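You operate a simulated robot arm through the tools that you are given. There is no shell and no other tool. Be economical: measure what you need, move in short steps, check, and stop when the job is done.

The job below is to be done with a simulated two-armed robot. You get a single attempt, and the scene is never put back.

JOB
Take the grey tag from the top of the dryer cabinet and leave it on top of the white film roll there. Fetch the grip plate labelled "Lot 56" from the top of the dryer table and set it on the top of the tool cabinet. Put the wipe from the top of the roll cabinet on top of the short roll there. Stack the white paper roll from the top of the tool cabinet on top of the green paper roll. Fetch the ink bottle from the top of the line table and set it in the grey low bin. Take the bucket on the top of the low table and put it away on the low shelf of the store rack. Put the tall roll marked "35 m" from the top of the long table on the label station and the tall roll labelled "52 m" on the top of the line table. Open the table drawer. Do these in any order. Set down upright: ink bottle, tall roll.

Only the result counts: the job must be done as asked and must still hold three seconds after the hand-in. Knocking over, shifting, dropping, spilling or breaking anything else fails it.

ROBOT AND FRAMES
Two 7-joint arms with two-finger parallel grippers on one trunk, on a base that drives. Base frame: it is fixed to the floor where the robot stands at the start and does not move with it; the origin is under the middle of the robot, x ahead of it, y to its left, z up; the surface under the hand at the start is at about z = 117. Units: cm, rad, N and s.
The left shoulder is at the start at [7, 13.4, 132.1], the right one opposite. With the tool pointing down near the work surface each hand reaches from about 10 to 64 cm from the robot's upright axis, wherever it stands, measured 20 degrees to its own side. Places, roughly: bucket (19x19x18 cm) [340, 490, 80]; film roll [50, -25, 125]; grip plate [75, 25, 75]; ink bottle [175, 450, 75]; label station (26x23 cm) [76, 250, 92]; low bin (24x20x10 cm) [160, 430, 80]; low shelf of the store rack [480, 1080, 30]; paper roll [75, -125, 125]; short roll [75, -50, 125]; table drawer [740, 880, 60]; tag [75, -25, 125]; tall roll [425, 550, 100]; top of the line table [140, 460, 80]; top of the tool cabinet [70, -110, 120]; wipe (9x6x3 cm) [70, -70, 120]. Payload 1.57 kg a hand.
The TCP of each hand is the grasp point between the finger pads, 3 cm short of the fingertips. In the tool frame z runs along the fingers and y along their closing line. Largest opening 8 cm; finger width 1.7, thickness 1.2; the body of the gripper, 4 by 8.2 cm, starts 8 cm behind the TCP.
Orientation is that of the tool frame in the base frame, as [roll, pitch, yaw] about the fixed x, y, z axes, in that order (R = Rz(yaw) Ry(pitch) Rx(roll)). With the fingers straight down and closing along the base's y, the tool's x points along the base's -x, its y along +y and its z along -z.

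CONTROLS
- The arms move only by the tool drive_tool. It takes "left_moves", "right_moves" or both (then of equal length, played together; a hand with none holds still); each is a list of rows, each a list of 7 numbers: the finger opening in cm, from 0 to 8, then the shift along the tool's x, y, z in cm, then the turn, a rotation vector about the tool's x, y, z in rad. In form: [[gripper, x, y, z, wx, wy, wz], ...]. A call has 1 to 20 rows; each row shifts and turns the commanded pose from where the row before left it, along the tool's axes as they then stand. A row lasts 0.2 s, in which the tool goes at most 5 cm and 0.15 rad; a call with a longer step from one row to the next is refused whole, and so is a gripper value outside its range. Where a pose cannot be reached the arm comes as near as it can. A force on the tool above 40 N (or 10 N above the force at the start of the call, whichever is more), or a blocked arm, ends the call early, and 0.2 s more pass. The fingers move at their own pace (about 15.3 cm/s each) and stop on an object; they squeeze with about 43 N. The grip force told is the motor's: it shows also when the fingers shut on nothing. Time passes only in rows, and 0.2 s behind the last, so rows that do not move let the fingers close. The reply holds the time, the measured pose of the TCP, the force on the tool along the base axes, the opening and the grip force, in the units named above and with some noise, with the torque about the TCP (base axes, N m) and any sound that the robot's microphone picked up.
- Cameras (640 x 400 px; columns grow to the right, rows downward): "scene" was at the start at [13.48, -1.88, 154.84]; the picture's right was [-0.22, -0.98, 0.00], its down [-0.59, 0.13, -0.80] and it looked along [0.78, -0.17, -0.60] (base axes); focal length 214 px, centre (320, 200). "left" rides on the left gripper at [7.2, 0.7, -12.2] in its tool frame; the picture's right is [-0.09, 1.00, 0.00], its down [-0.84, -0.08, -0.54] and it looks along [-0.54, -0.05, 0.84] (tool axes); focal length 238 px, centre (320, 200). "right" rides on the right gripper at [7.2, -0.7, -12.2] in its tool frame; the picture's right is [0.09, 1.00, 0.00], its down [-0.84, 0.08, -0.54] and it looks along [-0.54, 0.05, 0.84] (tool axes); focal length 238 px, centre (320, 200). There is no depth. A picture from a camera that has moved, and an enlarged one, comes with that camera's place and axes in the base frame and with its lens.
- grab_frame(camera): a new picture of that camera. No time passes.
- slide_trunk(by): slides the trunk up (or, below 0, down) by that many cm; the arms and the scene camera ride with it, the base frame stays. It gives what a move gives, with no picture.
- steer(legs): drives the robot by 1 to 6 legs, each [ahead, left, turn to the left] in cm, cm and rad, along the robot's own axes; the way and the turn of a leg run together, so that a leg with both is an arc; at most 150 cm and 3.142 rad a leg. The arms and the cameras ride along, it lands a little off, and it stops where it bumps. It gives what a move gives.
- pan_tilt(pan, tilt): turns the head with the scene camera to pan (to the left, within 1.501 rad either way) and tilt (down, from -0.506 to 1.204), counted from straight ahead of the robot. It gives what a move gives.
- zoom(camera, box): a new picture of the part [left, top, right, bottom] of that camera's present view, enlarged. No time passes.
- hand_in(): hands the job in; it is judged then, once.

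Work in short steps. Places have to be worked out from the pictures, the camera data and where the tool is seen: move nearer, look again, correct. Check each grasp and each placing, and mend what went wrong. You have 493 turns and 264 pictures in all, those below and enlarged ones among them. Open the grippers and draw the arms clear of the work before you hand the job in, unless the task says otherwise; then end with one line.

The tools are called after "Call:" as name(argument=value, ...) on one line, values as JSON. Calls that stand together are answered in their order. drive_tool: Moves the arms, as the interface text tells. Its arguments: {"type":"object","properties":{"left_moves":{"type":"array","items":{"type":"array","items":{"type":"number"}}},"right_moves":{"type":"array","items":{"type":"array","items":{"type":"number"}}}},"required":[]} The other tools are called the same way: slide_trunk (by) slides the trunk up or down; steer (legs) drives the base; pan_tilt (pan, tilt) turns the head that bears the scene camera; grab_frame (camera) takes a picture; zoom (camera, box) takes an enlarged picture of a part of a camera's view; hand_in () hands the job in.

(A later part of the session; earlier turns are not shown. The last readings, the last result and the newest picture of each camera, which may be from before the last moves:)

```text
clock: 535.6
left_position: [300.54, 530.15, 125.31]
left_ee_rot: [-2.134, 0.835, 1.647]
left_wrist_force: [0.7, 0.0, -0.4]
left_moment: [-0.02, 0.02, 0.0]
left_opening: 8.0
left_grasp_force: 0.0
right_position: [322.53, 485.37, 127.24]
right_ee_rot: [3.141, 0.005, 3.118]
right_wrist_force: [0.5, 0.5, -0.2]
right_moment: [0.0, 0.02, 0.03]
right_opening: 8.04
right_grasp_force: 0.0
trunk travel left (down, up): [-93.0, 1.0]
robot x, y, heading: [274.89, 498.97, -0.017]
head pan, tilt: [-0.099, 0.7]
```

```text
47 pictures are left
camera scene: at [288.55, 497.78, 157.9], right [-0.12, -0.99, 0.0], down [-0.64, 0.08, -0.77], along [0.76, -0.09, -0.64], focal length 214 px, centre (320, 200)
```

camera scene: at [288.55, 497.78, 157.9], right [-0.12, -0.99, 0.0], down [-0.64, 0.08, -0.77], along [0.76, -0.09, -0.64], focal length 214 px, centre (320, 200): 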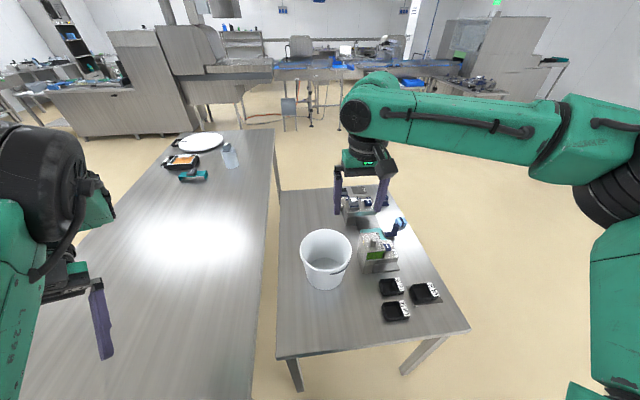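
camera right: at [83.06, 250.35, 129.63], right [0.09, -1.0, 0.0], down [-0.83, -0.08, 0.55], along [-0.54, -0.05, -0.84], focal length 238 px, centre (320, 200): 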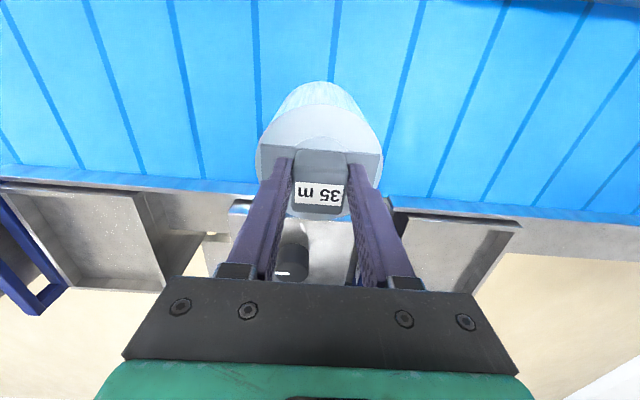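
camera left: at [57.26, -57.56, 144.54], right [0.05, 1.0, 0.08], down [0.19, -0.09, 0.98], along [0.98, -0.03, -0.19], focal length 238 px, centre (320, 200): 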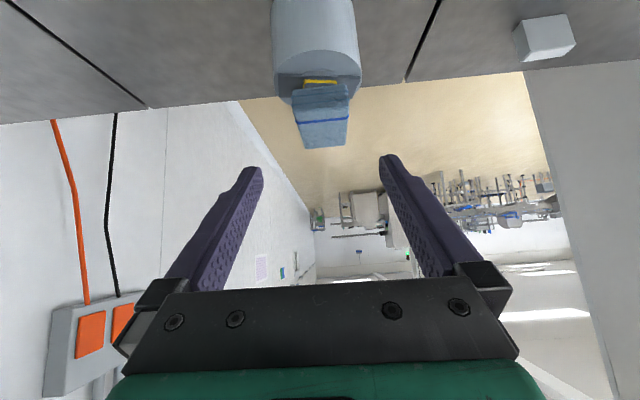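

Bucket rim centre ≈[339, 489.5]; near rim at x≈329.3. Drive 9 cm closer and yaw the right hand 90° to pinch the near rim radially.

Call:
steer(legs=[[9, 0, 0.017]])

Call:
drive_tool(right_moves=[[8, 1, 0, 0, 0, 0, -0.143], [8, 1, 0, 0, 0, 0, -0.143], [8, 0, 0, 0, 0, 0, -0.143], [8, 0, 0, 0, 0, 0, -0.143], [8, 0, 0, 0, 0, 0, -0.143], [8, 0, 0, 0, 0, 0, -0.143], [8, 0, 0, 0, 0, 0, -0.143], [8, 0, 0, 0, 0, 0, -0.143], [8, 0, 0, 0, 0, 0, -0.143], [8, 0, 0, 0, 0, 0, -0.143], [8, 0, 0, 0, 0, 0, -0.141], [8, 0, 0, 0, 0, 0, 0]])

Call:
slide_trunk(by=-20)

Call:
grab_frame(camera="right")

Call:
grab_frame(camera="scene")

```text
clock: 536.4
left_position: [300.79, 530.06, 125.28]
left_ee_rot: [-2.134, 0.837, 1.656]
left_wrist_force: [-0.7, -0.6, -0.2]
left_moment: [0.0, -0.01, -0.02]
left_opening: 8.0
left_grasp_force: 0.0
right_position: [323.03, 485.68, 127.54]
right_ee_rot: [3.141, 0.007, 3.128]
right_wrist_force: [0.2, 0.4, -0.1]
right_moment: [-0.03, -0.03, -0.04]
right_opening: 8.02
right_grasp_force: 0.1
trunk travel left (down, up): [-93.0, 1.0]
robot x, y, heading: [275.82, 499.12, -0.015]
head pan, tilt: [-0.099, 0.7]
stopped in leg 1: the robot was blocked; the commanded pose is now the measured one
```

```text
clock: 539.0
left_position: [300.82, 530.19, 125.28]
left_ee_rot: [-2.134, 0.836, 1.656]
left_wrist_force: [-0.1, 0.1, -0.8]
left_moment: [-0.01, -0.01, 0.05]
left_opening: 8.04
left_grasp_force: 0.0
right_position: [321.26, 485.32, 127.3]
right_ee_rot: [-3.136, -0.001, -1.583]
right_wrist_force: [0.4, 0.0, 0.7]
right_moment: [-0.02, -0.02, 0.01]
right_opening: 8.01
right_grasp_force: 0.0
trunk travel left (down, up): [-93.0, 1.0]
robot x, y, heading: [275.72, 498.66, -0.014]
head pan, tilt: [-0.099, 0.7]
```

```text
clock: 541.2
left_position: [300.84, 530.17, 105.38]
left_ee_rot: [-2.135, 0.838, 1.656]
left_wrist_force: [0.4, 0.4, 0.2]
left_moment: [0.0, 0.03, -0.02]
left_opening: 7.97
left_grasp_force: 0.1
right_position: [321.25, 485.31, 107.21]
right_ee_rot: [-3.136, 0.001, -1.583]
right_wrist_force: [0.2, -0.5, -0.4]
right_moment: [-0.02, -0.01, 0.01]
right_opening: 8.01
right_grasp_force: 0.1
trunk travel left (down, up): [-73.0, 21.0]
robot x, y, heading: [275.7, 498.8, -0.009]
head pan, tilt: [-0.099, 0.7]
```

```text
46 pictures are left
camera right: at [321.76, 478.01, 119.53], right [-1.0, -0.08, -0.01], down [-0.07, 0.84, 0.54], along [-0.04, 0.54, -0.84], focal length 238 px, centre (320, 200)
```

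right: 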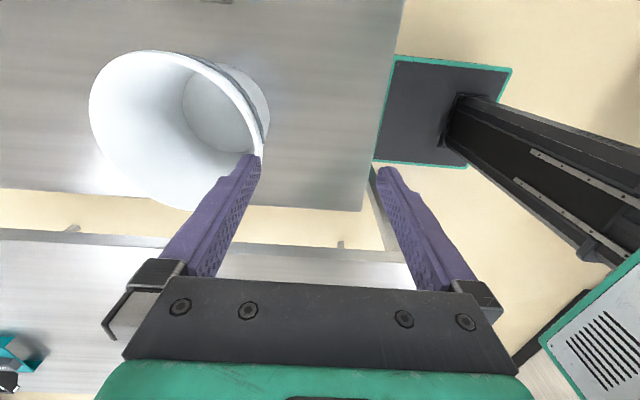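

```text
45 pictures are left
camera scene: at [289.09, 497.75, 137.9], right [-0.11, -0.99, 0.0], down [-0.64, 0.07, -0.76], along [0.76, -0.09, -0.64], focal length 214 px, centre (320, 200)
```

scene: 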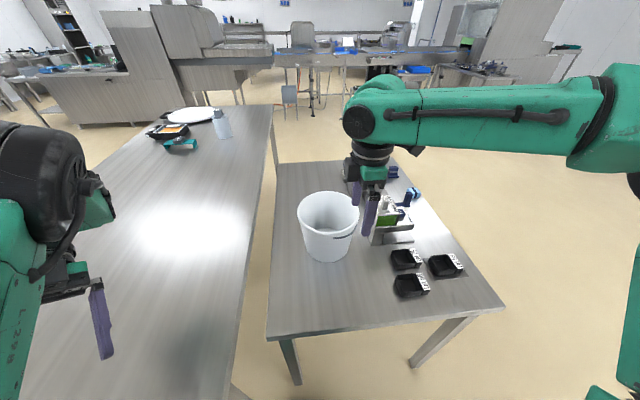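

Rim centre ≈[338, 488.5], rim z≈91. Move the open fingers over the near rim at [328.2, 489.5].

Call:
drive_tool(right_moves=[[8, -1.4, -2.3, 0, 0, 0, 0], [8, -1.4, -2.3, 0, 0, 0, 0], [8, -1.4, -2.3, 3, 0, 0, 0], [8, 0, 0, 4, 0, 0, 0], [8, 0, 0, 0, 0, 0, 0]])

Call:
grab_frame(camera="right")

Call:
zoom(camera="scene", box=[280, 150, 420, 280])

```text
clock: 542.4
left_position: [300.76, 530.12, 105.28]
left_ee_rot: [-2.135, 0.836, 1.654]
left_wrist_force: [0.6, 0.0, -1.0]
left_moment: [0.0, 0.04, 0.01]
left_opening: 8.02
left_grasp_force: 0.2
right_position: [325.28, 486.61, 99.95]
right_ee_rot: [-3.134, 0.002, -1.587]
right_wrist_force: [-0.8, 0.6, 0.9]
right_moment: [0.0, -0.02, 0.0]
right_opening: 8.01
right_grasp_force: 0.0
right hand out of reach, approached as far as the arm can: row 2, 3
trunk travel left (down, up): [-73.0, 21.0]
robot x, y, heading: [275.77, 498.83, -0.016]
head pan, tilt: [-0.099, 0.7]
```

```text
44 pictures are left
camera right: at [325.9, 479.33, 112.1], right [-1.0, -0.08, -0.01], down [-0.07, 0.84, 0.54], along [-0.04, 0.54, -0.84], focal length 238 px, centre (320, 200)
```

right: 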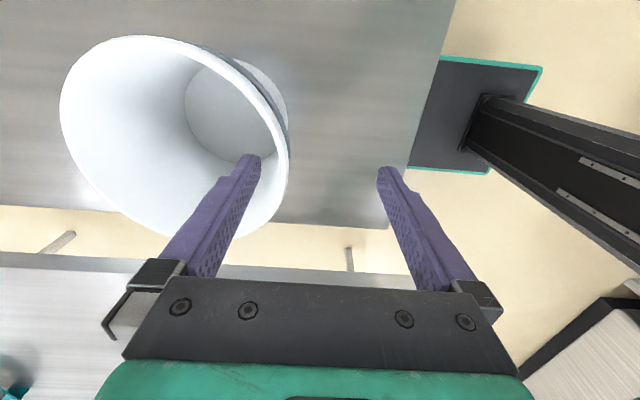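

```text
3.08 times, centred on (350, 215) of scene
camera zoom: at [289.07, 497.75, 137.9], right [-0.11, -0.99, 0.0], down [-0.64, 0.07, -0.77], along [0.76, -0.09, -0.64], focal length 660 px, centre (228, 154)
```

zoom: 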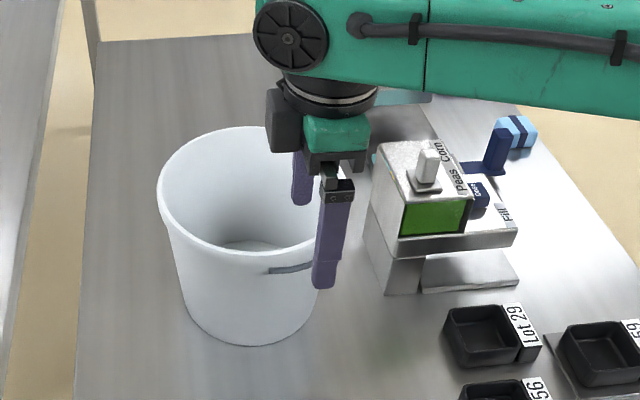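

The rim's near point is at y≈490.7 but reach is limited. Raise the hand, shift the robot 12 cm right (−y) and forward ~9, then realign.

Call:
drive_tool(right_moves=[[8, 0, 2, -4, 0, 0, 0], [8, 0, 2, -4, 0, 0, 0], [8, 0, 2, -4, 0, 0, 0], [8, 0, 0, 0, 0, 0, 0]])

Call:
steer(legs=[[0, -11, 0.012], [9, 0, 0]])

```text
clock: 543.4
left_position: [300.87, 530.11, 105.21]
left_ee_rot: [-2.133, 0.836, 1.656]
left_wrist_force: [-0.5, 0.1, 0.1]
left_moment: [0.01, -0.03, 0.01]
left_opening: 8.01
left_grasp_force: 0.1
right_position: [319.07, 486.66, 111.78]
right_ee_rot: [-3.136, 0.0, -1.585]
right_wrist_force: [0.4, -0.1, -1.0]
right_moment: [0.01, 0.04, -0.01]
right_opening: 8.01
right_grasp_force: 0.0
trunk travel left (down, up): [-73.0, 21.0]
robot x, y, heading: [275.52, 498.91, -0.016]
head pan, tilt: [-0.099, 0.7]
```

```text
clock: 545.3
left_position: [309.31, 519.12, 105.37]
left_ee_rot: [-2.136, 0.838, 1.664]
left_wrist_force: [-0.7, 0.2, -0.8]
left_moment: [0.04, 0.0, 0.01]
left_opening: 8.0
left_grasp_force: 0.0
right_position: [328.11, 475.8, 111.93]
right_ee_rot: [-3.134, 0.004, -1.577]
right_wrist_force: [-0.2, 0.2, 0.3]
right_moment: [0.0, 0.0, 0.0]
right_opening: 8.0
right_grasp_force: 0.0
trunk travel left (down, up): [-73.0, 21.0]
robot x, y, heading: [284.42, 487.4, -0.005]
head pan, tilt: [-0.099, 0.7]
```

Move the hand +y 15 at height, then look.

Call:
drive_tool(right_moves=[[8, -4, 0, 0, 0, 0, 0], [8, -4, 0, 0, 0, 0, 0], [8, -4, 0, 1, 0, 0, 0], [8, -3, 0, 3, 0, 0, 0], [8, 0, 0, 4, 0, 0, 0], [8, 0, 0, 4, 0, 0, 0], [8, 0, 0, 0, 0, 0, 0]])

Call:
grab_frame(camera="right")

Call:
zoom(camera="scene", box=[260, 150, 400, 300])

```text
clock: 546.9
left_position: [309.65, 519.26, 105.33]
left_ee_rot: [-2.135, 0.836, 1.664]
left_wrist_force: [-0.8, 0.0, 0.0]
left_moment: [-0.01, 0.01, 0.01]
left_opening: 8.0
left_grasp_force: 0.1
right_position: [327.69, 481.28, 102.22]
right_ee_rot: [-3.137, 0.001, -1.577]
right_wrist_force: [-0.5, -0.3, 0.2]
right_moment: [0.03, 0.0, -0.01]
right_opening: 8.01
right_grasp_force: 0.1
right hand out of reach, approached as far as the arm can: row 2, 3, 4
trunk travel left (down, up): [-73.0, 21.0]
robot x, y, heading: [284.44, 487.77, -0.004]
head pan, tilt: [-0.099, 0.7]
```

```text
42 pictures are left
camera right: at [328.26, 474.04, 114.43], right [-1.0, -0.09, -0.01], down [-0.08, 0.84, 0.54], along [-0.04, 0.54, -0.84], focal length 238 px, centre (320, 200)
```

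right: 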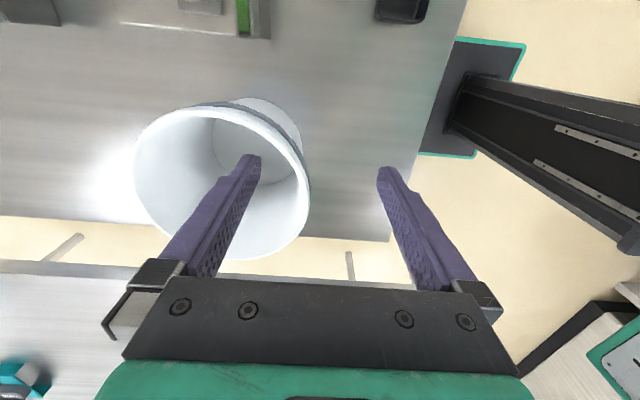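

```text
2.67 times, centred on (330, 225) of scene
camera zoom: at [298.15, 486.69, 137.9], right [-0.1, -0.99, 0.0], down [-0.64, 0.07, -0.77], along [0.76, -0.08, -0.64], focal length 572 px, centre (293, 133)
```

zoom: 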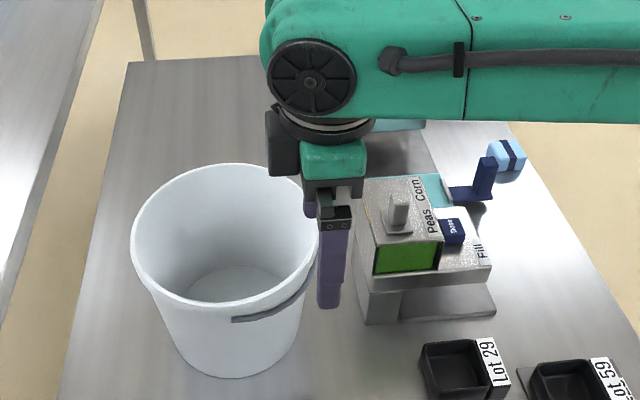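

With this yaw the +y side is out of reach. I'll grip the rim diagonally (near-right point [331.3, 483.9]) with yaw 135° instead: raise, rotate +2.35, and shift the robot 5 cm left.

Call:
drive_tool(right_moves=[[8, 2, 2, -3, 0, 0, 0], [8, 2, 2, -3, 0, 0, 0], [8, 0, 2, -3, 0, 0, 0], [8, 0, 0, 0, 0, 0, 0.15], [8, 0, 0, 0, 0, 0, 0.15], [8, 0, 0, 0, 0, 0, 0.15], [8, 0, 0, 0, 0, 0, 0.15], [8, 0, 0, 0, 0, 0, 0.15], [8, 0, 0, 0, 0, 0, 0.15], [8, 0, 0, 0, 0, 0, 0.15], [8, 0, 0, 0, 0, 0, 0.15], [8, 0, 0, 0, 0, 0, 0.15], [8, 0, 0, 0, 0, 0, 0.15], [8, 0, 0, 0, 0, 0, 0.15], [8, 0, 0, 0, 0, 0, 0.15], [8, 0, 0, 0, 0, 0, 0.15], [8, 0, 0, 0, 0, 0, 0.15], [8, 0, 0, 0, 0, 0, 0.15], [8, 0, 0, 0, 0, 0, 0.1]])

Call:
steer(legs=[[0, 4, 0]])

Call:
grab_frame(camera="right")

```text
clock: 550.9
left_position: [309.54, 519.18, 105.25]
left_ee_rot: [-2.133, 0.835, 1.665]
left_wrist_force: [-0.3, -0.2, -0.3]
left_moment: [0.02, 0.01, -0.01]
left_opening: 8.03
left_grasp_force: 0.0
right_position: [321.5, 477.4, 111.07]
right_ee_rot: [3.138, 0.003, 2.357]
right_wrist_force: [0.3, 0.0, -0.3]
right_moment: [-0.02, 0.0, -0.04]
right_opening: 8.02
right_grasp_force: 0.1
trunk travel left (down, up): [-73.0, 21.0]
robot x, y, heading: [284.79, 487.49, -0.006]
head pan, tilt: [-0.099, 0.7]
```

```text
clock: 551.8
left_position: [309.67, 522.71, 105.56]
left_ee_rot: [-2.134, 0.83, 1.664]
left_wrist_force: [-0.1, 0.1, 0.4]
left_moment: [0.07, -0.03, -0.06]
left_opening: 7.99
left_grasp_force: 0.0
right_position: [321.47, 480.67, 111.08]
right_ee_rot: [3.133, 0.001, 2.355]
right_wrist_force: [-0.9, -0.6, 0.4]
right_moment: [0.05, 0.02, 0.0]
right_opening: 8.01
right_grasp_force: 0.0
trunk travel left (down, up): [-73.0, 21.0]
robot x, y, heading: [285.0, 491.63, -0.006]
head pan, tilt: [-0.099, 0.7]
```

```text
40 pictures are left
camera right: at [316.0, 485.16, 123.2], right [0.64, 0.77, 0.01], down [0.64, -0.54, 0.54], along [0.42, -0.34, -0.84], focal length 238 px, centre (320, 200)
```

right: 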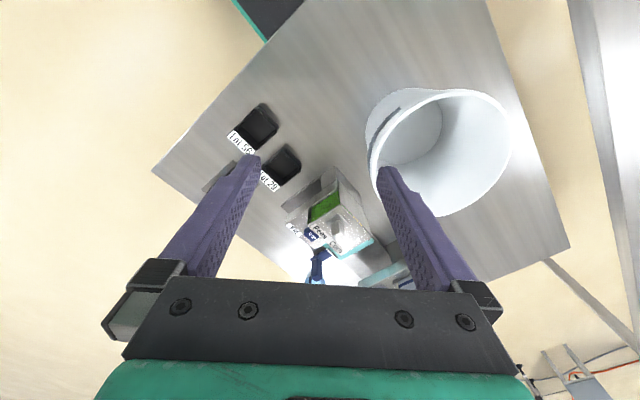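

Rotation works; rim centre [337.2, 490.5]. Move so the fingers straddle the diagonal rim point [330.6, 483.8], then down to z≈98.

Call:
drive_tool(right_moves=[[8, -1.43, 2.9, 0, 0, 0, 0], [8, -1.43, 2.9, 0, 0, 0, 0], [8, -1.43, 2.9, 1, 0, 0, 0], [8, 0, 0, 4, 0, 0, 0], [8, 0, 0, 4, 0, 0, 0], [8, 0, 0, 4, 0, 0, 0], [8, 0, 0, 0, 0, 0, 0]])

Call:
grab_frame(camera="right")

Call:
zoom(camera="scene", box=[260, 150, 400, 300])

```text
clock: 553.4
left_position: [309.59, 523.02, 105.44]
left_ee_rot: [-2.135, 0.836, 1.662]
left_wrist_force: [0.1, 0.0, -0.3]
left_moment: [0.05, -0.01, 0.0]
left_opening: 8.0
left_grasp_force: 0.1
right_position: [329.29, 483.6, 98.46]
right_ee_rot: [3.134, 0.003, 2.356]
right_wrist_force: [0.6, 0.3, 0.1]
right_moment: [-0.01, -0.02, -0.03]
right_opening: 8.03
right_grasp_force: 0.1
right hand out of reach, approached as far as the arm can: row 3
trunk travel left (down, up): [-73.0, 21.0]
robot x, y, heading: [284.9, 491.82, -0.008]
head pan, tilt: [-0.099, 0.7]
```

```text
39 pictures are left
camera right: at [323.78, 488.06, 110.52], right [0.64, 0.77, 0.01], down [0.64, -0.54, 0.55], along [0.42, -0.34, -0.84], focal length 238 px, centre (320, 200)
```

right: 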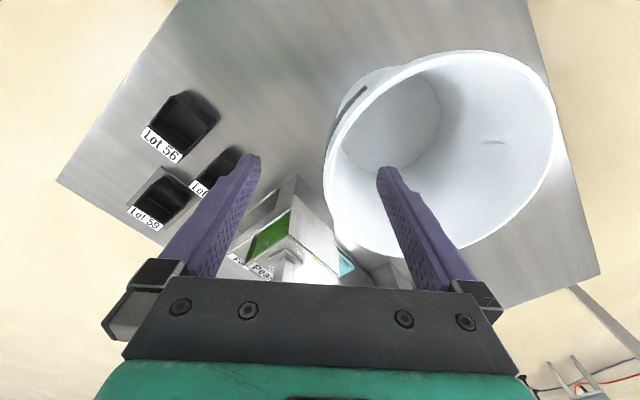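

```text
2.67 times, centred on (330, 225) of scene
camera zoom: at [298.1, 490.67, 137.91], right [-0.11, -0.99, 0.0], down [-0.64, 0.07, -0.77], along [0.76, -0.08, -0.64], focal length 572 px, centre (293, 133)
```

zoom: 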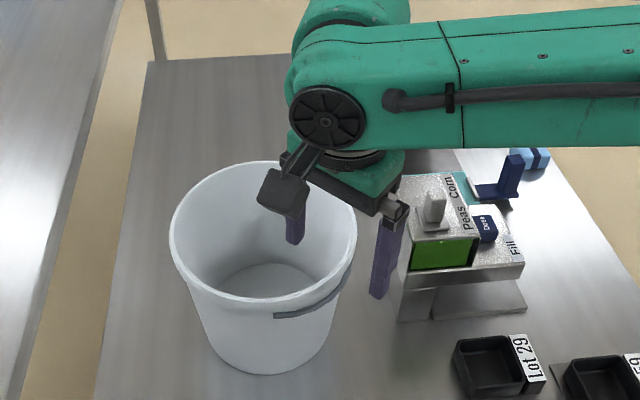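

Fingers straddle the rim. Lower 8.5 cm and close gently.

Call:
drive_tool(right_moves=[[8, 0, 0.5, 3, 0, 0, 0], [8, 0, 0, 3, 0, 0, 0], [8, 0, 0, 2.5, 0, 0, 0], [8, 0, 0, 0, 0, 0, 0], [5, 0, 0, 0, 0, 0, 0], [3, 0, 0, 0, 0, 0, 0], [1, 0, 0, 0, 0, 0, 0], [0, 0, 0, 0, 0, 0, 0], [0, 0, 0, 0, 0, 0, 0]])

Call:
grab_frame(camera="right")

Call:
zoom(camera="scene", box=[260, 150, 400, 300])

```text
clock: 555.4
left_position: [309.66, 523.11, 105.37]
left_ee_rot: [-2.134, 0.836, 1.663]
left_wrist_force: [-0.3, -0.3, -0.1]
left_moment: [0.02, 0.0, -0.03]
left_opening: 7.99
left_grasp_force: 0.0
right_position: [328.42, 482.23, 90.71]
right_ee_rot: [3.134, 0.004, 2.355]
right_wrist_force: [2.5, -0.8, 6.7]
right_moment: [0.88, -1.19, -0.45]
right_opening: 1.12
right_grasp_force: 28.4
right hand out of reach, approached as far as the arm can: row 1, 2, 3
trunk travel left (down, up): [-73.0, 21.0]
robot x, y, heading: [284.63, 491.51, 0.0]
head pan, tilt: [-0.099, 0.7]
```

```text
37 pictures are left
camera right: at [322.98, 486.69, 102.87], right [0.64, 0.77, 0.01], down [0.64, -0.54, 0.55], along [0.42, -0.34, -0.84], focal length 238 px, centre (320, 200)
```

right: 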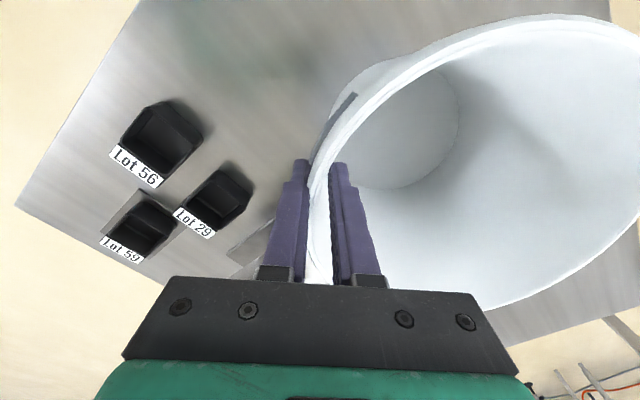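

```text
2.67 times, centred on (330, 225) of scene
camera zoom: at [298.14, 490.63, 137.91], right [-0.11, -0.99, 0.0], down [-0.64, 0.07, -0.77], along [0.76, -0.08, -0.64], focal length 572 px, centre (293, 133)
```

zoom: 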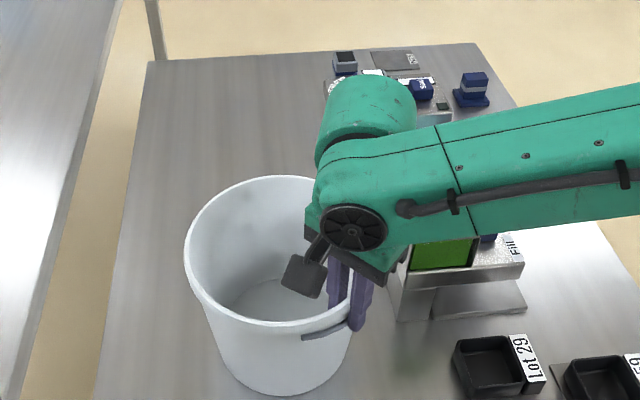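

Rim is pinched (1.1 cm). Lift 6 cm with the trunk and check.

Call:
slide_trunk(by=6)

Call:
grab_frame(camera="scene")

```text
clock: 556.4
left_position: [309.68, 523.12, 111.34]
left_ee_rot: [-2.133, 0.837, 1.665]
left_wrist_force: [-0.2, -0.5, -0.1]
left_moment: [-0.02, 0.02, -0.02]
left_opening: 8.0
left_grasp_force: 0.1
right_position: [328.52, 482.2, 96.67]
right_ee_rot: [3.137, 0.003, 2.359]
right_wrist_force: [-0.4, 0.2, -2.0]
right_moment: [-0.12, 0.15, -0.05]
right_opening: 0.63
right_grasp_force: 26.9
trunk travel left (down, up): [-79.0, 15.0]
robot x, y, heading: [284.52, 491.61, -0.005]
head pan, tilt: [-0.099, 0.7]
```

```text
35 pictures are left
camera scene: at [298.27, 490.66, 143.89], right [-0.1, -0.99, 0.0], down [-0.64, 0.07, -0.76], along [0.76, -0.08, -0.64], focal length 214 px, centre (320, 200)
```

scene: 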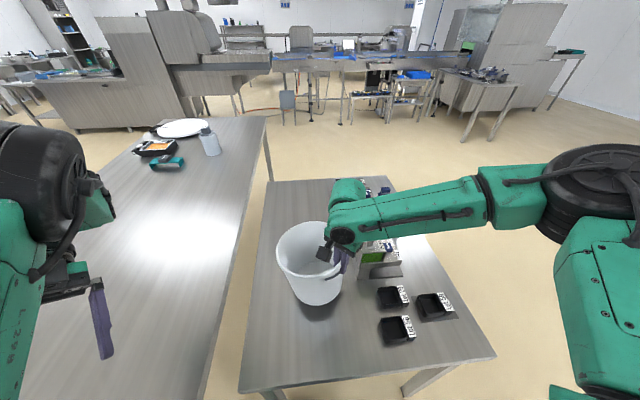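

Bucket is light (0.2 kg) and held. Raise, back off, and drive to the store rack.

Call:
slide_trunk(by=14)

Call:
steer(legs=[[-45, 0, 0], [0, 150, 0], [0, 62, 0], [150, 0, 0], [20, 0, 0], [0, 0, 1.571]])

Call:
steer(legs=[[150, 0, 0], [90, 0, 0]])

Call:
pan_tilt(pan=0, tilt=0.55)

Call:
grab_frame(camera="scene")

```text
clock: 558.0
left_position: [309.63, 523.2, 125.28]
left_ee_rot: [-2.133, 0.835, 1.666]
left_wrist_force: [-0.9, -0.6, -1.2]
left_moment: [0.02, -0.01, 0.02]
left_opening: 7.98
left_grasp_force: 0.2
right_position: [328.46, 482.37, 110.57]
right_ee_rot: [3.137, 0.004, 2.356]
right_wrist_force: [0.2, -0.8, -2.4]
right_moment: [-0.15, 0.13, 0.03]
right_opening: 0.63
right_grasp_force: 26.4
trunk travel left (down, up): [-93.0, 1.0]
robot x, y, heading: [284.69, 491.86, -0.012]
head pan, tilt: [-0.099, 0.7]
```

```text
clock: 582.8
left_position: [380.28, 726.59, 125.38]
left_ee_rot: [-2.133, 0.836, -3.085]
left_wrist_force: [0.9, 0.6, 0.8]
left_moment: [0.01, 0.02, -0.02]
left_opening: 7.98
left_grasp_force: 0.2
right_position: [421.9, 743.89, 110.59]
right_ee_rot: [3.135, 0.001, -2.395]
right_wrist_force: [-0.8, -0.6, -3.1]
right_moment: [-0.14, -0.14, -0.01]
right_opening: 0.61
right_grasp_force: 26.2
trunk travel left (down, up): [-93.0, 1.0]
robot x, y, heading: [410.91, 700.5, 1.523]
head pan, tilt: [-0.099, 0.7]
```

```text
clock: 594.4
left_position: [387.99, 961.14, 125.39]
left_ee_rot: [-2.135, 0.835, -3.069]
left_wrist_force: [-0.6, 0.3, 0.2]
left_moment: [-0.02, 0.0, 0.0]
left_opening: 7.99
left_grasp_force: 0.0
right_position: [429.34, 979.15, 110.58]
right_ee_rot: [3.134, 0.004, -2.377]
right_wrist_force: [0.0, -0.2, -1.6]
right_moment: [-0.16, -0.12, -0.05]
right_opening: 0.58
right_grasp_force: 25.7
trunk travel left (down, up): [-93.0, 1.0]
robot x, y, heading: [418.89, 935.84, 1.542]
head pan, tilt: [-0.099, 0.7]
```

```text
clock: 595.1
left_position: [387.93, 961.19, 125.2]
left_ee_rot: [-2.134, 0.836, -3.07]
left_wrist_force: [0.9, -0.3, 0.0]
left_moment: [0.02, -0.04, -0.02]
left_opening: 8.03
left_grasp_force: 0.1
right_position: [429.3, 979.22, 110.6]
right_ee_rot: [3.137, 0.003, -2.378]
right_wrist_force: [0.7, -0.3, -1.9]
right_moment: [-0.1, -0.14, -0.01]
right_opening: 0.59
right_grasp_force: 26.1
trunk travel left (down, up): [-93.0, 1.0]
robot x, y, heading: [419.35, 935.57, 1.54]
head pan, tilt: [0.0, 0.55]
```

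```text
34 pictures are left
camera scene: at [419.4, 949.7, 159.2], right [1.0, -0.03, 0.0], down [-0.01, -0.52, -0.85], along [0.02, 0.85, -0.52], focal length 214 px, centre (320, 200)
```

scene: 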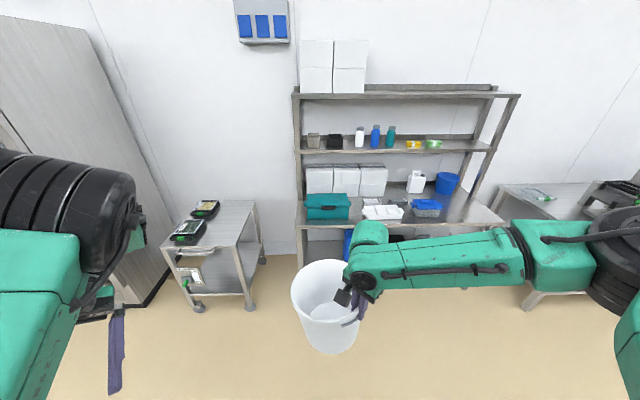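

The left arm would hit the cart/bench when lowered at the rack. I try to retract the left arm backward first.

Call:
drive_tool(left_moves=[[8, 0.2, -1.8, 2.4, 0, 0, 0], [8, 0.2, -1.8, 2.4, 0, 0, 0], [8, 0.2, -1.8, 2.4, 0, 0, 0], [8, 0.2, -1.8, 2.4, 0, 0, 0], [8, 0.2, -1.8, 2.4, 0, 0, 0], [8, 0, 0, 0, 0, 0, 0]])

Call:
pan_tilt(pan=0.7, tilt=0.7)

Call:
grab_frame(camera="scene")

```text
clock: 596.5
left_position: [389.64, 947.44, 124.21]
left_ee_rot: [-2.131, 0.834, -3.07]
left_wrist_force: [0.8, 0.1, -0.5]
left_moment: [0.01, 0.03, 0.01]
left_opening: 7.98
left_grasp_force: 0.0
left hand out of reach, approached as far as the arm can: row 4, 5
right_position: [429.21, 979.32, 110.54]
right_ee_rot: [3.136, 0.002, -2.378]
right_wrist_force: [-0.2, 0.9, -1.8]
right_moment: [-0.16, -0.14, 0.0]
right_opening: 0.61
right_grasp_force: 26.6
trunk travel left (down, up): [-93.0, 1.0]
robot x, y, heading: [419.09, 935.66, 1.545]
head pan, tilt: [0.0, 0.55]
```

```text
clock: 597.6
left_position: [389.52, 947.42, 124.01]
left_ee_rot: [-2.134, 0.835, -3.068]
left_wrist_force: [0.0, -0.2, -0.2]
left_moment: [0.01, 0.01, -0.02]
left_opening: 8.01
left_grasp_force: 0.1
right_position: [429.27, 979.25, 110.58]
right_ee_rot: [3.137, 0.002, -2.377]
right_wrist_force: [0.4, -0.9, -2.8]
right_moment: [-0.1, -0.17, 0.02]
right_opening: 0.6
right_grasp_force: 25.7
trunk travel left (down, up): [-93.0, 1.0]
robot x, y, heading: [418.64, 935.47, 1.545]
head pan, tilt: [0.7, 0.7]
```

```text
33 pictures are left
camera scene: at [413.89, 947.38, 157.9], right [0.78, 0.62, 0.0], down [0.4, -0.5, -0.76], along [-0.48, 0.6, -0.64], focal length 214 px, centre (320, 200)
```

scene: 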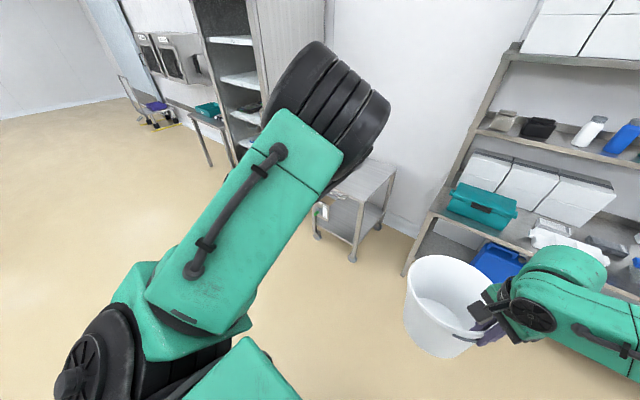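

The bench overhangs the low shelf (bench front y≈1054, shelf front ≈1066, shelf z≈32), so I need a strongly tilted grip on the bucket's side rim. I'll set the bucket on the free floor here and regrip. Lower the trunk.

Call:
slide_trunk(by=-89)

Call:
drive_tool(right_moves=[[0, 0, 0, 2, 0, 0, 0], [0, 0, 0, 1.5, 0, 0, 0], [0, 0, 0, 0.5, 0, 0, 0], [0, 0, 0, 0.5, 0, 0, 0], [0, 0, 0, 0, 0, 0, 0]])

```text
refused: -89 is not a number from -40 to 40
```

```text
clock: 598.8
left_position: [389.55, 947.43, 124.12]
left_ee_rot: [-2.133, 0.835, -3.068]
left_wrist_force: [-1.0, 0.0, 0.1]
left_moment: [-0.02, 0.0, 0.0]
left_opening: 8.02
left_grasp_force: 0.1
right_position: [430.69, 978.22, 107.02]
right_ee_rot: [3.136, 0.002, -2.377]
right_wrist_force: [-0.5, -0.2, -3.3]
right_moment: [-0.1, -0.13, 0.01]
right_opening: 0.61
right_grasp_force: 25.6
right hand out of reach, approached as far as the arm can: row 1, 2, 4
trunk travel left (down, up): [-93.0, 1.0]
robot x, y, heading: [419.16, 935.81, 1.544]
head pan, tilt: [0.7, 0.7]
```

Slide limit is 40 per call; lower in steps.

Call:
slide_trunk(by=-40)

Call:
slide_trunk(by=-40)

Call:
slide_trunk(by=-9)

Call:
slide_trunk(by=-1)

```text
clock: 602.6
left_position: [389.66, 947.44, 84.13]
left_ee_rot: [-2.133, 0.837, -3.07]
left_wrist_force: [0.0, -0.2, -0.3]
left_moment: [-0.01, 0.03, -0.03]
left_opening: 8.0
left_grasp_force: 0.1
right_position: [430.68, 978.2, 66.98]
right_ee_rot: [3.135, 0.002, -2.376]
right_wrist_force: [-0.4, 0.0, -3.2]
right_moment: [-0.12, -0.12, 0.0]
right_opening: 0.58
right_grasp_force: 25.6
trunk travel left (down, up): [-53.0, 41.0]
robot x, y, heading: [419.14, 936.12, 1.544]
head pan, tilt: [0.7, 0.7]
```

```text
clock: 606.4
left_position: [389.63, 947.4, 44.06]
left_ee_rot: [-2.133, 0.838, -3.069]
left_wrist_force: [0.1, 0.1, -0.7]
left_moment: [-0.01, 0.02, 0.01]
left_opening: 8.01
left_grasp_force: 0.1
right_position: [430.68, 978.16, 27.04]
right_ee_rot: [3.134, 0.001, -2.377]
right_wrist_force: [-0.3, 0.2, -2.5]
right_moment: [-0.17, -0.11, 0.01]
right_opening: 0.59
right_grasp_force: 25.4
trunk travel left (down, up): [-13.0, 81.0]
robot x, y, heading: [418.9, 935.82, 1.546]
head pan, tilt: [0.7, 0.7]
```

```text
clock: 607.7
left_position: [389.49, 947.27, 35.24]
left_ee_rot: [-2.132, 0.836, -3.069]
left_wrist_force: [0.7, -0.2, 0.2]
left_moment: [0.03, 0.01, 0.0]
left_opening: 8.0
left_grasp_force: 0.2
right_position: [430.51, 978.16, 18.07]
right_ee_rot: [3.135, 0.001, -2.376]
right_wrist_force: [-0.5, 1.2, -2.7]
right_moment: [-0.13, -0.1, 0.02]
right_opening: 0.57
right_grasp_force: 26.4
trunk travel left (down, up): [-4.0, 90.0]
robot x, y, heading: [419.33, 935.56, 1.538]
head pan, tilt: [0.7, 0.7]
```

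```text
clock: 608.2
left_position: [389.45, 947.33, 34.13]
left_ee_rot: [-2.135, 0.835, -3.071]
left_wrist_force: [0.8, 0.4, 1.3]
left_moment: [0.01, 0.02, -0.02]
left_opening: 8.01
left_grasp_force: 0.1
right_position: [430.76, 978.23, 17.04]
right_ee_rot: [3.13, 0.002, -2.378]
right_wrist_force: [-0.1, -1.1, 2.0]
right_moment: [0.35, 0.56, 0.03]
right_opening: 0.6
right_grasp_force: 26.1
trunk travel left (down, up): [-3.0, 91.0]
robot x, y, heading: [419.12, 935.8, 1.544]
head pan, tilt: [0.7, 0.7]
```

Touching the floor. Lower slightly more, open, and rise straight up.

Call:
slide_trunk(by=-0.4)

Call:
drive_tool(right_moves=[[2, 0, 0, 0, 0, 0, 0], [4, 0, 0, 0, 0, 0, 0], [6, 0, 0, 0, 0, 0, 0], [6, 0, 0, 0, 0, 0, 0]])

Call:
slide_trunk(by=25)

Call:
pan_tilt(pan=0, tilt=0.7)

Call:
grab_frame(camera="scene")

```text
clock: 608.8
left_position: [389.42, 947.28, 33.71]
left_ee_rot: [-2.138, 0.837, -3.071]
left_wrist_force: [-0.1, 0.3, 0.5]
left_moment: [0.02, 0.02, 0.02]
left_opening: 8.0
left_grasp_force: 0.0
right_position: [430.68, 978.15, 16.7]
right_ee_rot: [3.132, 0.006, -2.378]
right_wrist_force: [5.7, -3.9, 13.1]
right_moment: [0.67, 0.88, 0.03]
right_opening: 0.68
right_grasp_force: 26.3
trunk travel left (down, up): [-2.6, 91.4]
robot x, y, heading: [419.32, 935.48, 1.546]
head pan, tilt: [0.7, 0.7]
```

```text
clock: 609.8
left_position: [389.49, 947.37, 33.69]
left_ee_rot: [-2.134, 0.837, -3.07]
left_wrist_force: [-0.4, -0.6, -0.6]
left_moment: [-0.02, 0.02, 0.0]
left_opening: 7.98
left_grasp_force: 0.0
right_position: [430.73, 978.14, 16.68]
right_ee_rot: [3.134, 0.001, -2.379]
right_wrist_force: [-0.2, 1.0, -0.3]
right_moment: [0.0, 0.02, 0.03]
right_opening: 6.02
right_grasp_force: 0.1
trunk travel left (down, up): [-2.6, 91.4]
robot x, y, heading: [419.31, 935.44, 1.544]
head pan, tilt: [0.7, 0.7]
```

```text
clock: 612.4
left_position: [389.58, 947.41, 58.71]
left_ee_rot: [-2.132, 0.835, -3.068]
left_wrist_force: [0.5, 0.3, -0.3]
left_moment: [-0.01, -0.04, -0.02]
left_opening: 8.0
left_grasp_force: 0.1
right_position: [430.7, 978.16, 41.63]
right_ee_rot: [3.135, 0.002, -2.377]
right_wrist_force: [-0.6, 0.5, 0.8]
right_moment: [-0.02, 0.0, -0.02]
right_opening: 6.0
right_grasp_force: 0.1
trunk travel left (down, up): [-27.6, 66.4]
robot x, y, heading: [419.05, 935.56, 1.544]
head pan, tilt: [0.7, 0.7]
```

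```text
clock: 613.4
left_position: [389.54, 947.45, 58.74]
left_ee_rot: [-2.132, 0.835, -3.069]
left_wrist_force: [-0.6, -1.1, -0.2]
left_moment: [0.01, 0.01, 0.0]
left_opening: 7.99
left_grasp_force: 0.1
right_position: [430.71, 978.24, 41.54]
right_ee_rot: [3.135, 0.003, -2.377]
right_wrist_force: [-0.3, -0.6, 0.1]
right_moment: [0.02, 0.01, 0.01]
right_opening: 5.98
right_grasp_force: 0.0
trunk travel left (down, up): [-27.6, 66.4]
robot x, y, heading: [419.1, 935.84, 1.547]
head pan, tilt: [0.0, 0.7]
```

```text
32 pictures are left
camera scene: at [419.38, 949.19, 92.5], right [1.0, -0.03, 0.0], down [-0.02, -0.64, -0.76], along [0.02, 0.76, -0.64], focal length 214 px, centre (320, 200)
```

scene: 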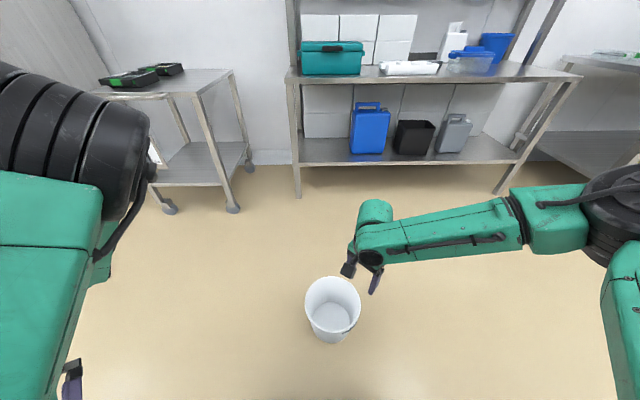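

Bucket stands on the floor at ≈[424.5, 984]. Rack: front y≈1060, bench z≈71, shelf z≈30, free zone x 408.5–442. Raise the trunk, bring the right hand to the safe high pose and tilt it to 1.1 rad there.

Call:
slide_trunk(by=40)

Call:
slide_trunk(by=25)

Call:
drive_tool(right_moves=[[8, 0, 0, 0, 0, 0, -0.15], [8, 0, 0, 0, 0, 0, -0.15], [8, 0, 0, 0, 0, 0, -0.15], [8, 0, 0, 0, 0, 0, -0.15], [8, 0, 0, 0, 0, 0, -0.15], [8, 0, 0, 0, 0, 0, -0.035], [8, 1.6, -1, -3.6, 0, 0, 0], [8, 1.6, -1, -3.6, 0, 0, 0], [8, 1.6, -1, -3.6, 0, 0, 0], [8, 1.6, -1, -3.6, 0, 0, 0], [8, 1.6, -1, -3.6, 0, 0, 0], [8, 1.6, -1, -3.6, 0, 0, 0], [8, 1.6, -1, -3.6, 0, 0, 0], [8, 1.6, -1, -3.6, 0, 0, 0], [8, 1.6, -1, -3.6, 0, 0, 0], [8, 1.6, -1, -3.6, 0, 0, 0], [8, 0, 0, 0, 0, 0, 0]])

```text
clock: 617.3
left_position: [389.53, 947.27, 98.71]
left_ee_rot: [-2.132, 0.837, -3.069]
left_wrist_force: [-0.2, -0.5, -0.2]
left_moment: [0.03, -0.01, 0.0]
left_opening: 8.02
left_grasp_force: 0.1
right_position: [430.57, 978.23, 81.57]
right_ee_rot: [3.135, 0.002, -2.377]
right_wrist_force: [-0.1, 0.8, -0.4]
right_moment: [0.0, 0.0, -0.03]
right_opening: 6.01
right_grasp_force: 0.0
trunk travel left (down, up): [-67.6, 26.4]
robot x, y, heading: [419.01, 935.48, 1.541]
head pan, tilt: [0.0, 0.7]
```

```text
clock: 619.8
left_position: [389.54, 947.26, 123.76]
left_ee_rot: [-2.132, 0.835, -3.068]
left_wrist_force: [-0.9, -0.7, 0.6]
left_moment: [-0.06, -0.01, -0.02]
left_opening: 7.99
left_grasp_force: 0.1
right_position: [430.61, 978.12, 106.55]
right_ee_rot: [3.134, 0.001, -2.377]
right_wrist_force: [0.5, 0.8, -0.1]
right_moment: [0.0, 0.01, 0.0]
right_opening: 5.99
right_grasp_force: 0.0
trunk travel left (down, up): [-92.6, 1.4]
robot x, y, heading: [418.9, 935.54, 1.546]
head pan, tilt: [0.0, 0.7]
```

```text
clock: 623.4
left_position: [389.6, 947.4, 123.62]
left_ee_rot: [-2.132, 0.837, -3.069]
left_wrist_force: [-0.1, -0.4, 0.5]
left_moment: [0.01, -0.04, -0.02]
left_opening: 8.0
left_grasp_force: 0.0
right_position: [440.38, 961.65, 142.7]
right_ee_rot: [3.139, 0.007, -1.594]
right_wrist_force: [0.0, 0.3, -0.2]
right_moment: [-0.02, 0.02, 0.01]
right_opening: 7.98
right_grasp_force: 0.1
trunk travel left (down, up): [-92.6, 1.4]
robot x, y, heading: [419.05, 935.7, 1.54]
head pan, tilt: [0.0, 0.7]
```

Tilt 0.7 here, extend to rel (55, -12) at z≈125, then tilt to 1.1.

Call:
drive_tool(right_moves=[[8, 0, 0, 0, 0, -0.14, 0], [8, 0, 0, 0, 0, -0.14, 0], [8, 0, 0, 0, 0, -0.14, 0], [8, 0, 0, 0, 0, -0.14, 0], [8, 0, 0, 0, 0, -0.14, 0], [8, -1.18, 1.0, 3.6, 0, 0, 0], [8, -1.18, 1.0, 3.6, 0, 0, 0], [8, -1.18, 1.0, 3.6, 0, 0, 0], [8, -1.18, 1.0, 3.6, 0, 0, 0], [8, -1.18, 1.0, 3.6, 0, 0, 0], [8, -1.18, 1.0, 3.6, 0, 0, 0], [8, -1.18, 1.0, 3.6, 0, 0, 0], [8, -1.18, 1.0, 3.6, 0, 0, 0], [8, -1.18, 1.0, 3.6, 0, 0, 0], [8, 0, 0, 0, 0, -0.14, 0], [8, 0, 0, 0, 0, -0.14, 0], [8, 0, 0, 0, 0, -0.12, 0], [8, 0, 0, 0, 0, 0, 0]])

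Call:
grab_frame(camera="scene")

```text
clock: 627.2
left_position: [389.52, 947.36, 123.77]
left_ee_rot: [-2.132, 0.836, -3.068]
left_wrist_force: [0.9, 0.0, 0.5]
left_moment: [0.01, 0.02, -0.02]
left_opening: 8.01
left_grasp_force: 0.1
right_position: [432.47, 990.21, 128.23]
right_ee_rot: [3.131, 1.108, -1.601]
right_wrist_force: [-0.6, -0.4, 0.2]
right_moment: [-0.02, 0.02, 0.01]
right_opening: 8.0
right_grasp_force: 0.1
right hand out of reach, approached as far as the arm can: row 5, 6, 7
trunk travel left (down, up): [-92.6, 1.4]
robot x, y, heading: [419.13, 935.65, 1.544]
head pan, tilt: [0.0, 0.7]
```

```text
31 pictures are left
camera scene: at [419.34, 949.2, 157.5], right [1.0, -0.03, 0.0], down [-0.02, -0.64, -0.76], along [0.02, 0.76, -0.64], focal length 214 px, centre (320, 200)
```

scene: 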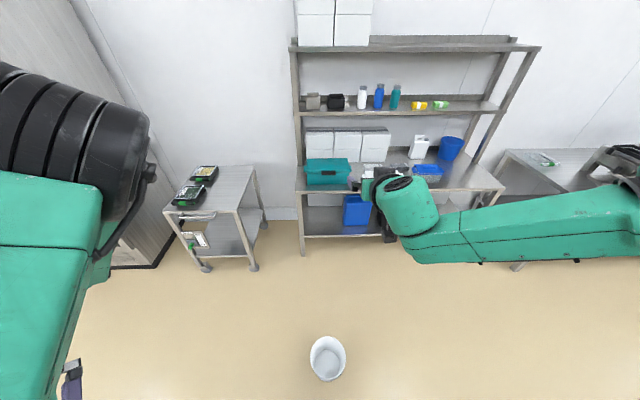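

Posture is good. Lower the arm itself by 18 cm (still at trunk top) to get depth for the floor.

Call:
drive_tool(right_moves=[[8, 3.2, 0, 1.6, 0, 0, 0], [8, 3.2, 0, 1.6, 0, 0, 0], [8, 3.2, 0, 1.6, 0, 0, 0], [8, 3.2, 0, 1.6, 0, 0, 0], [8, 3.2, 0, 1.6, 0, 0, 0], [8, 0, 0, 0, 0, 0, 0]])

```text
clock: 628.6
left_position: [389.49, 947.34, 123.79]
left_ee_rot: [-2.135, 0.835, -3.069]
left_wrist_force: [0.2, 0.1, -0.6]
left_moment: [-0.03, 0.01, 0.0]
left_opening: 8.01
left_grasp_force: 0.0
right_position: [433.68, 989.74, 111.68]
right_ee_rot: [3.133, 1.107, -1.601]
right_wrist_force: [-0.1, -1.1, 1.0]
right_moment: [-0.02, 0.0, -0.01]
right_opening: 8.01
right_grasp_force: 0.1
right hand out of reach, approached as far as the arm can: row 5
trunk travel left (down, up): [-92.6, 1.4]
robot x, y, heading: [419.33, 935.91, 1.541]
head pan, tilt: [0.0, 0.7]
```

Need ~5 cm lower; try closer-in: back 8, down 5.

Call:
drive_tool(right_moves=[[8, 2, 0, -1.2, 0, 0, 0], [8, 2, 0, -1.2, 0, 0, 0], [8, 2, 0, -1.2, 0, 0, 0], [8, 2, 0, -1.2, 0, 0, 0], [8, 0, 0, 0, 0, 0, 0]])

Call:
grab_frame(camera="scene")

```text
clock: 629.8
left_position: [389.5, 947.38, 123.75]
left_ee_rot: [-2.134, 0.837, -3.069]
left_wrist_force: [-0.9, -0.1, -0.3]
left_moment: [0.02, -0.01, 0.01]
left_opening: 8.04
left_grasp_force: 0.2
right_position: [435.19, 981.72, 108.78]
right_ee_rot: [3.13, 1.105, -1.601]
right_wrist_force: [-0.2, 0.0, -0.1]
right_moment: [0.05, 0.0, 0.02]
right_opening: 8.0
right_grasp_force: 0.0
right hand out of reach, approached as far as the arm can: row 1, 2, 3, 4
trunk travel left (down, up): [-92.6, 1.4]
robot x, y, heading: [418.88, 935.89, 1.543]
head pan, tilt: [0.0, 0.7]
```

```text
30 pictures are left
camera scene: at [419.4, 949.19, 157.5], right [1.0, -0.03, 0.0], down [-0.02, -0.64, -0.76], along [0.02, 0.76, -0.64], focal length 214 px, centre (320, 200)
```

scene: 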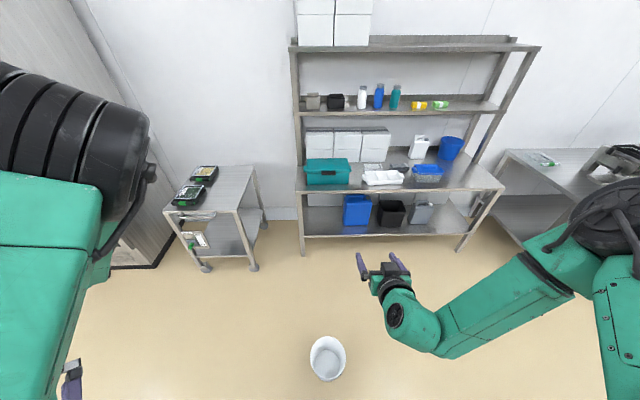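

Reduce tilt to 0.85 and go 4 cm lower.

Call:
drive_tool(right_moves=[[8, 0, 0, 0, 0, 0.13, 0], [8, 0, 0, 0, 0, 0.12, 0], [8, 1.5, 0, 1.3, 0, 0, 0], [8, 1.5, 0, 1.3, 0, 0, 0], [8, 0, 0, 0, 0, 0, 0]])

```text
clock: 631.0
left_position: [389.6, 947.38, 123.71]
left_ee_rot: [-2.135, 0.836, -3.071]
left_wrist_force: [0.8, 0.2, 0.6]
left_moment: [-0.02, 0.02, -0.02]
left_opening: 8.0
left_grasp_force: 0.1
right_position: [435.39, 981.65, 104.97]
right_ee_rot: [3.138, 0.857, -1.597]
right_wrist_force: [0.3, 0.1, -0.4]
right_moment: [-0.01, 0.01, 0.02]
right_opening: 8.01
right_grasp_force: 0.1
trunk travel left (down, up): [-92.6, 1.4]
robot x, y, heading: [419.04, 935.72, 1.541]
head pan, tilt: [0.0, 0.7]
```

Lower the trunk so the fingers straddle the bucket's right rim; pause above to check.

Call:
slide_trunk(by=-40)

Call:
slide_trunk(by=-39)

Call:
grab_frame(camera="scene")

Call:
grab_frame(camera="right")

```text
clock: 634.9
left_position: [389.6, 947.34, 83.74]
left_ee_rot: [-2.131, 0.836, -3.068]
left_wrist_force: [0.4, -0.1, -1.0]
left_moment: [0.03, -0.01, 0.01]
left_opening: 7.99
left_grasp_force: 0.0
right_position: [435.4, 981.84, 65.18]
right_ee_rot: [3.137, 0.856, -1.597]
right_wrist_force: [-0.6, -0.3, 0.2]
right_moment: [0.0, 0.01, 0.02]
right_opening: 8.0
right_grasp_force: 0.0
trunk travel left (down, up): [-52.6, 41.4]
robot x, y, heading: [419.34, 935.43, 1.541]
head pan, tilt: [0.0, 0.7]
```

```text
clock: 638.6
left_position: [389.5, 947.3, 44.83]
left_ee_rot: [-2.133, 0.836, -3.067]
left_wrist_force: [0.5, -0.1, 0.6]
left_moment: [0.02, 0.0, -0.01]
left_opening: 8.01
left_grasp_force: 0.1
right_position: [435.32, 981.73, 26.01]
right_ee_rot: [3.136, 0.856, -1.595]
right_wrist_force: [0.5, 0.0, -0.6]
right_moment: [-0.01, 0.03, -0.03]
right_opening: 8.0
right_grasp_force: 0.0
trunk travel left (down, up): [-13.6, 80.4]
robot x, y, heading: [419.16, 935.3, 1.542]
head pan, tilt: [0.0, 0.7]
```

```text
29 pictures are left
camera scene: at [419.39, 949.18, 78.5], right [1.0, -0.03, 0.0], down [-0.02, -0.64, -0.76], along [0.02, 0.76, -0.64], focal length 214 px, centre (320, 200)
```

scene: 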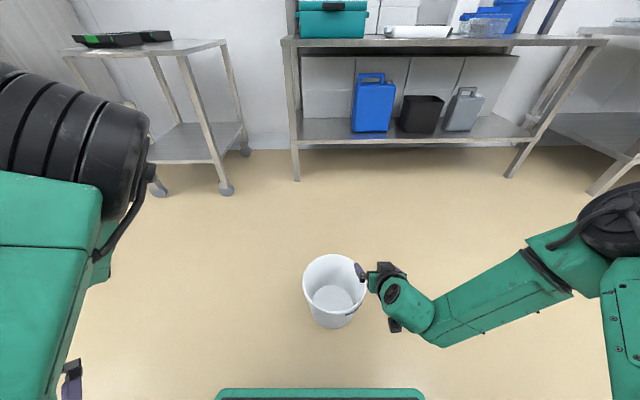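

```text
28 pictures are left
camera right: at [435.79, 967.69, 28.56], right [-1.0, -0.04, -0.07], down [-0.07, 0.14, 0.99], along [-0.03, 0.99, -0.14], focal length 238 px, centre (320, 200)
```

right: 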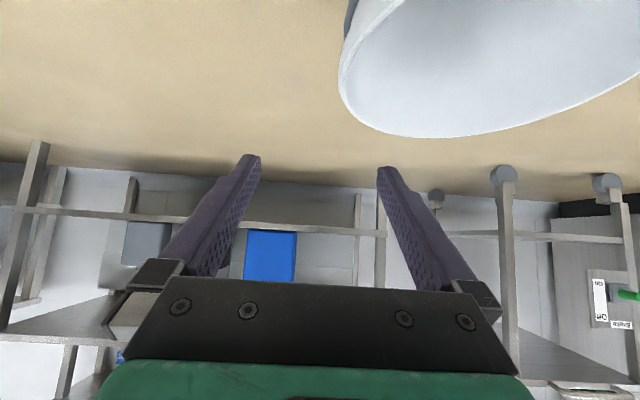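

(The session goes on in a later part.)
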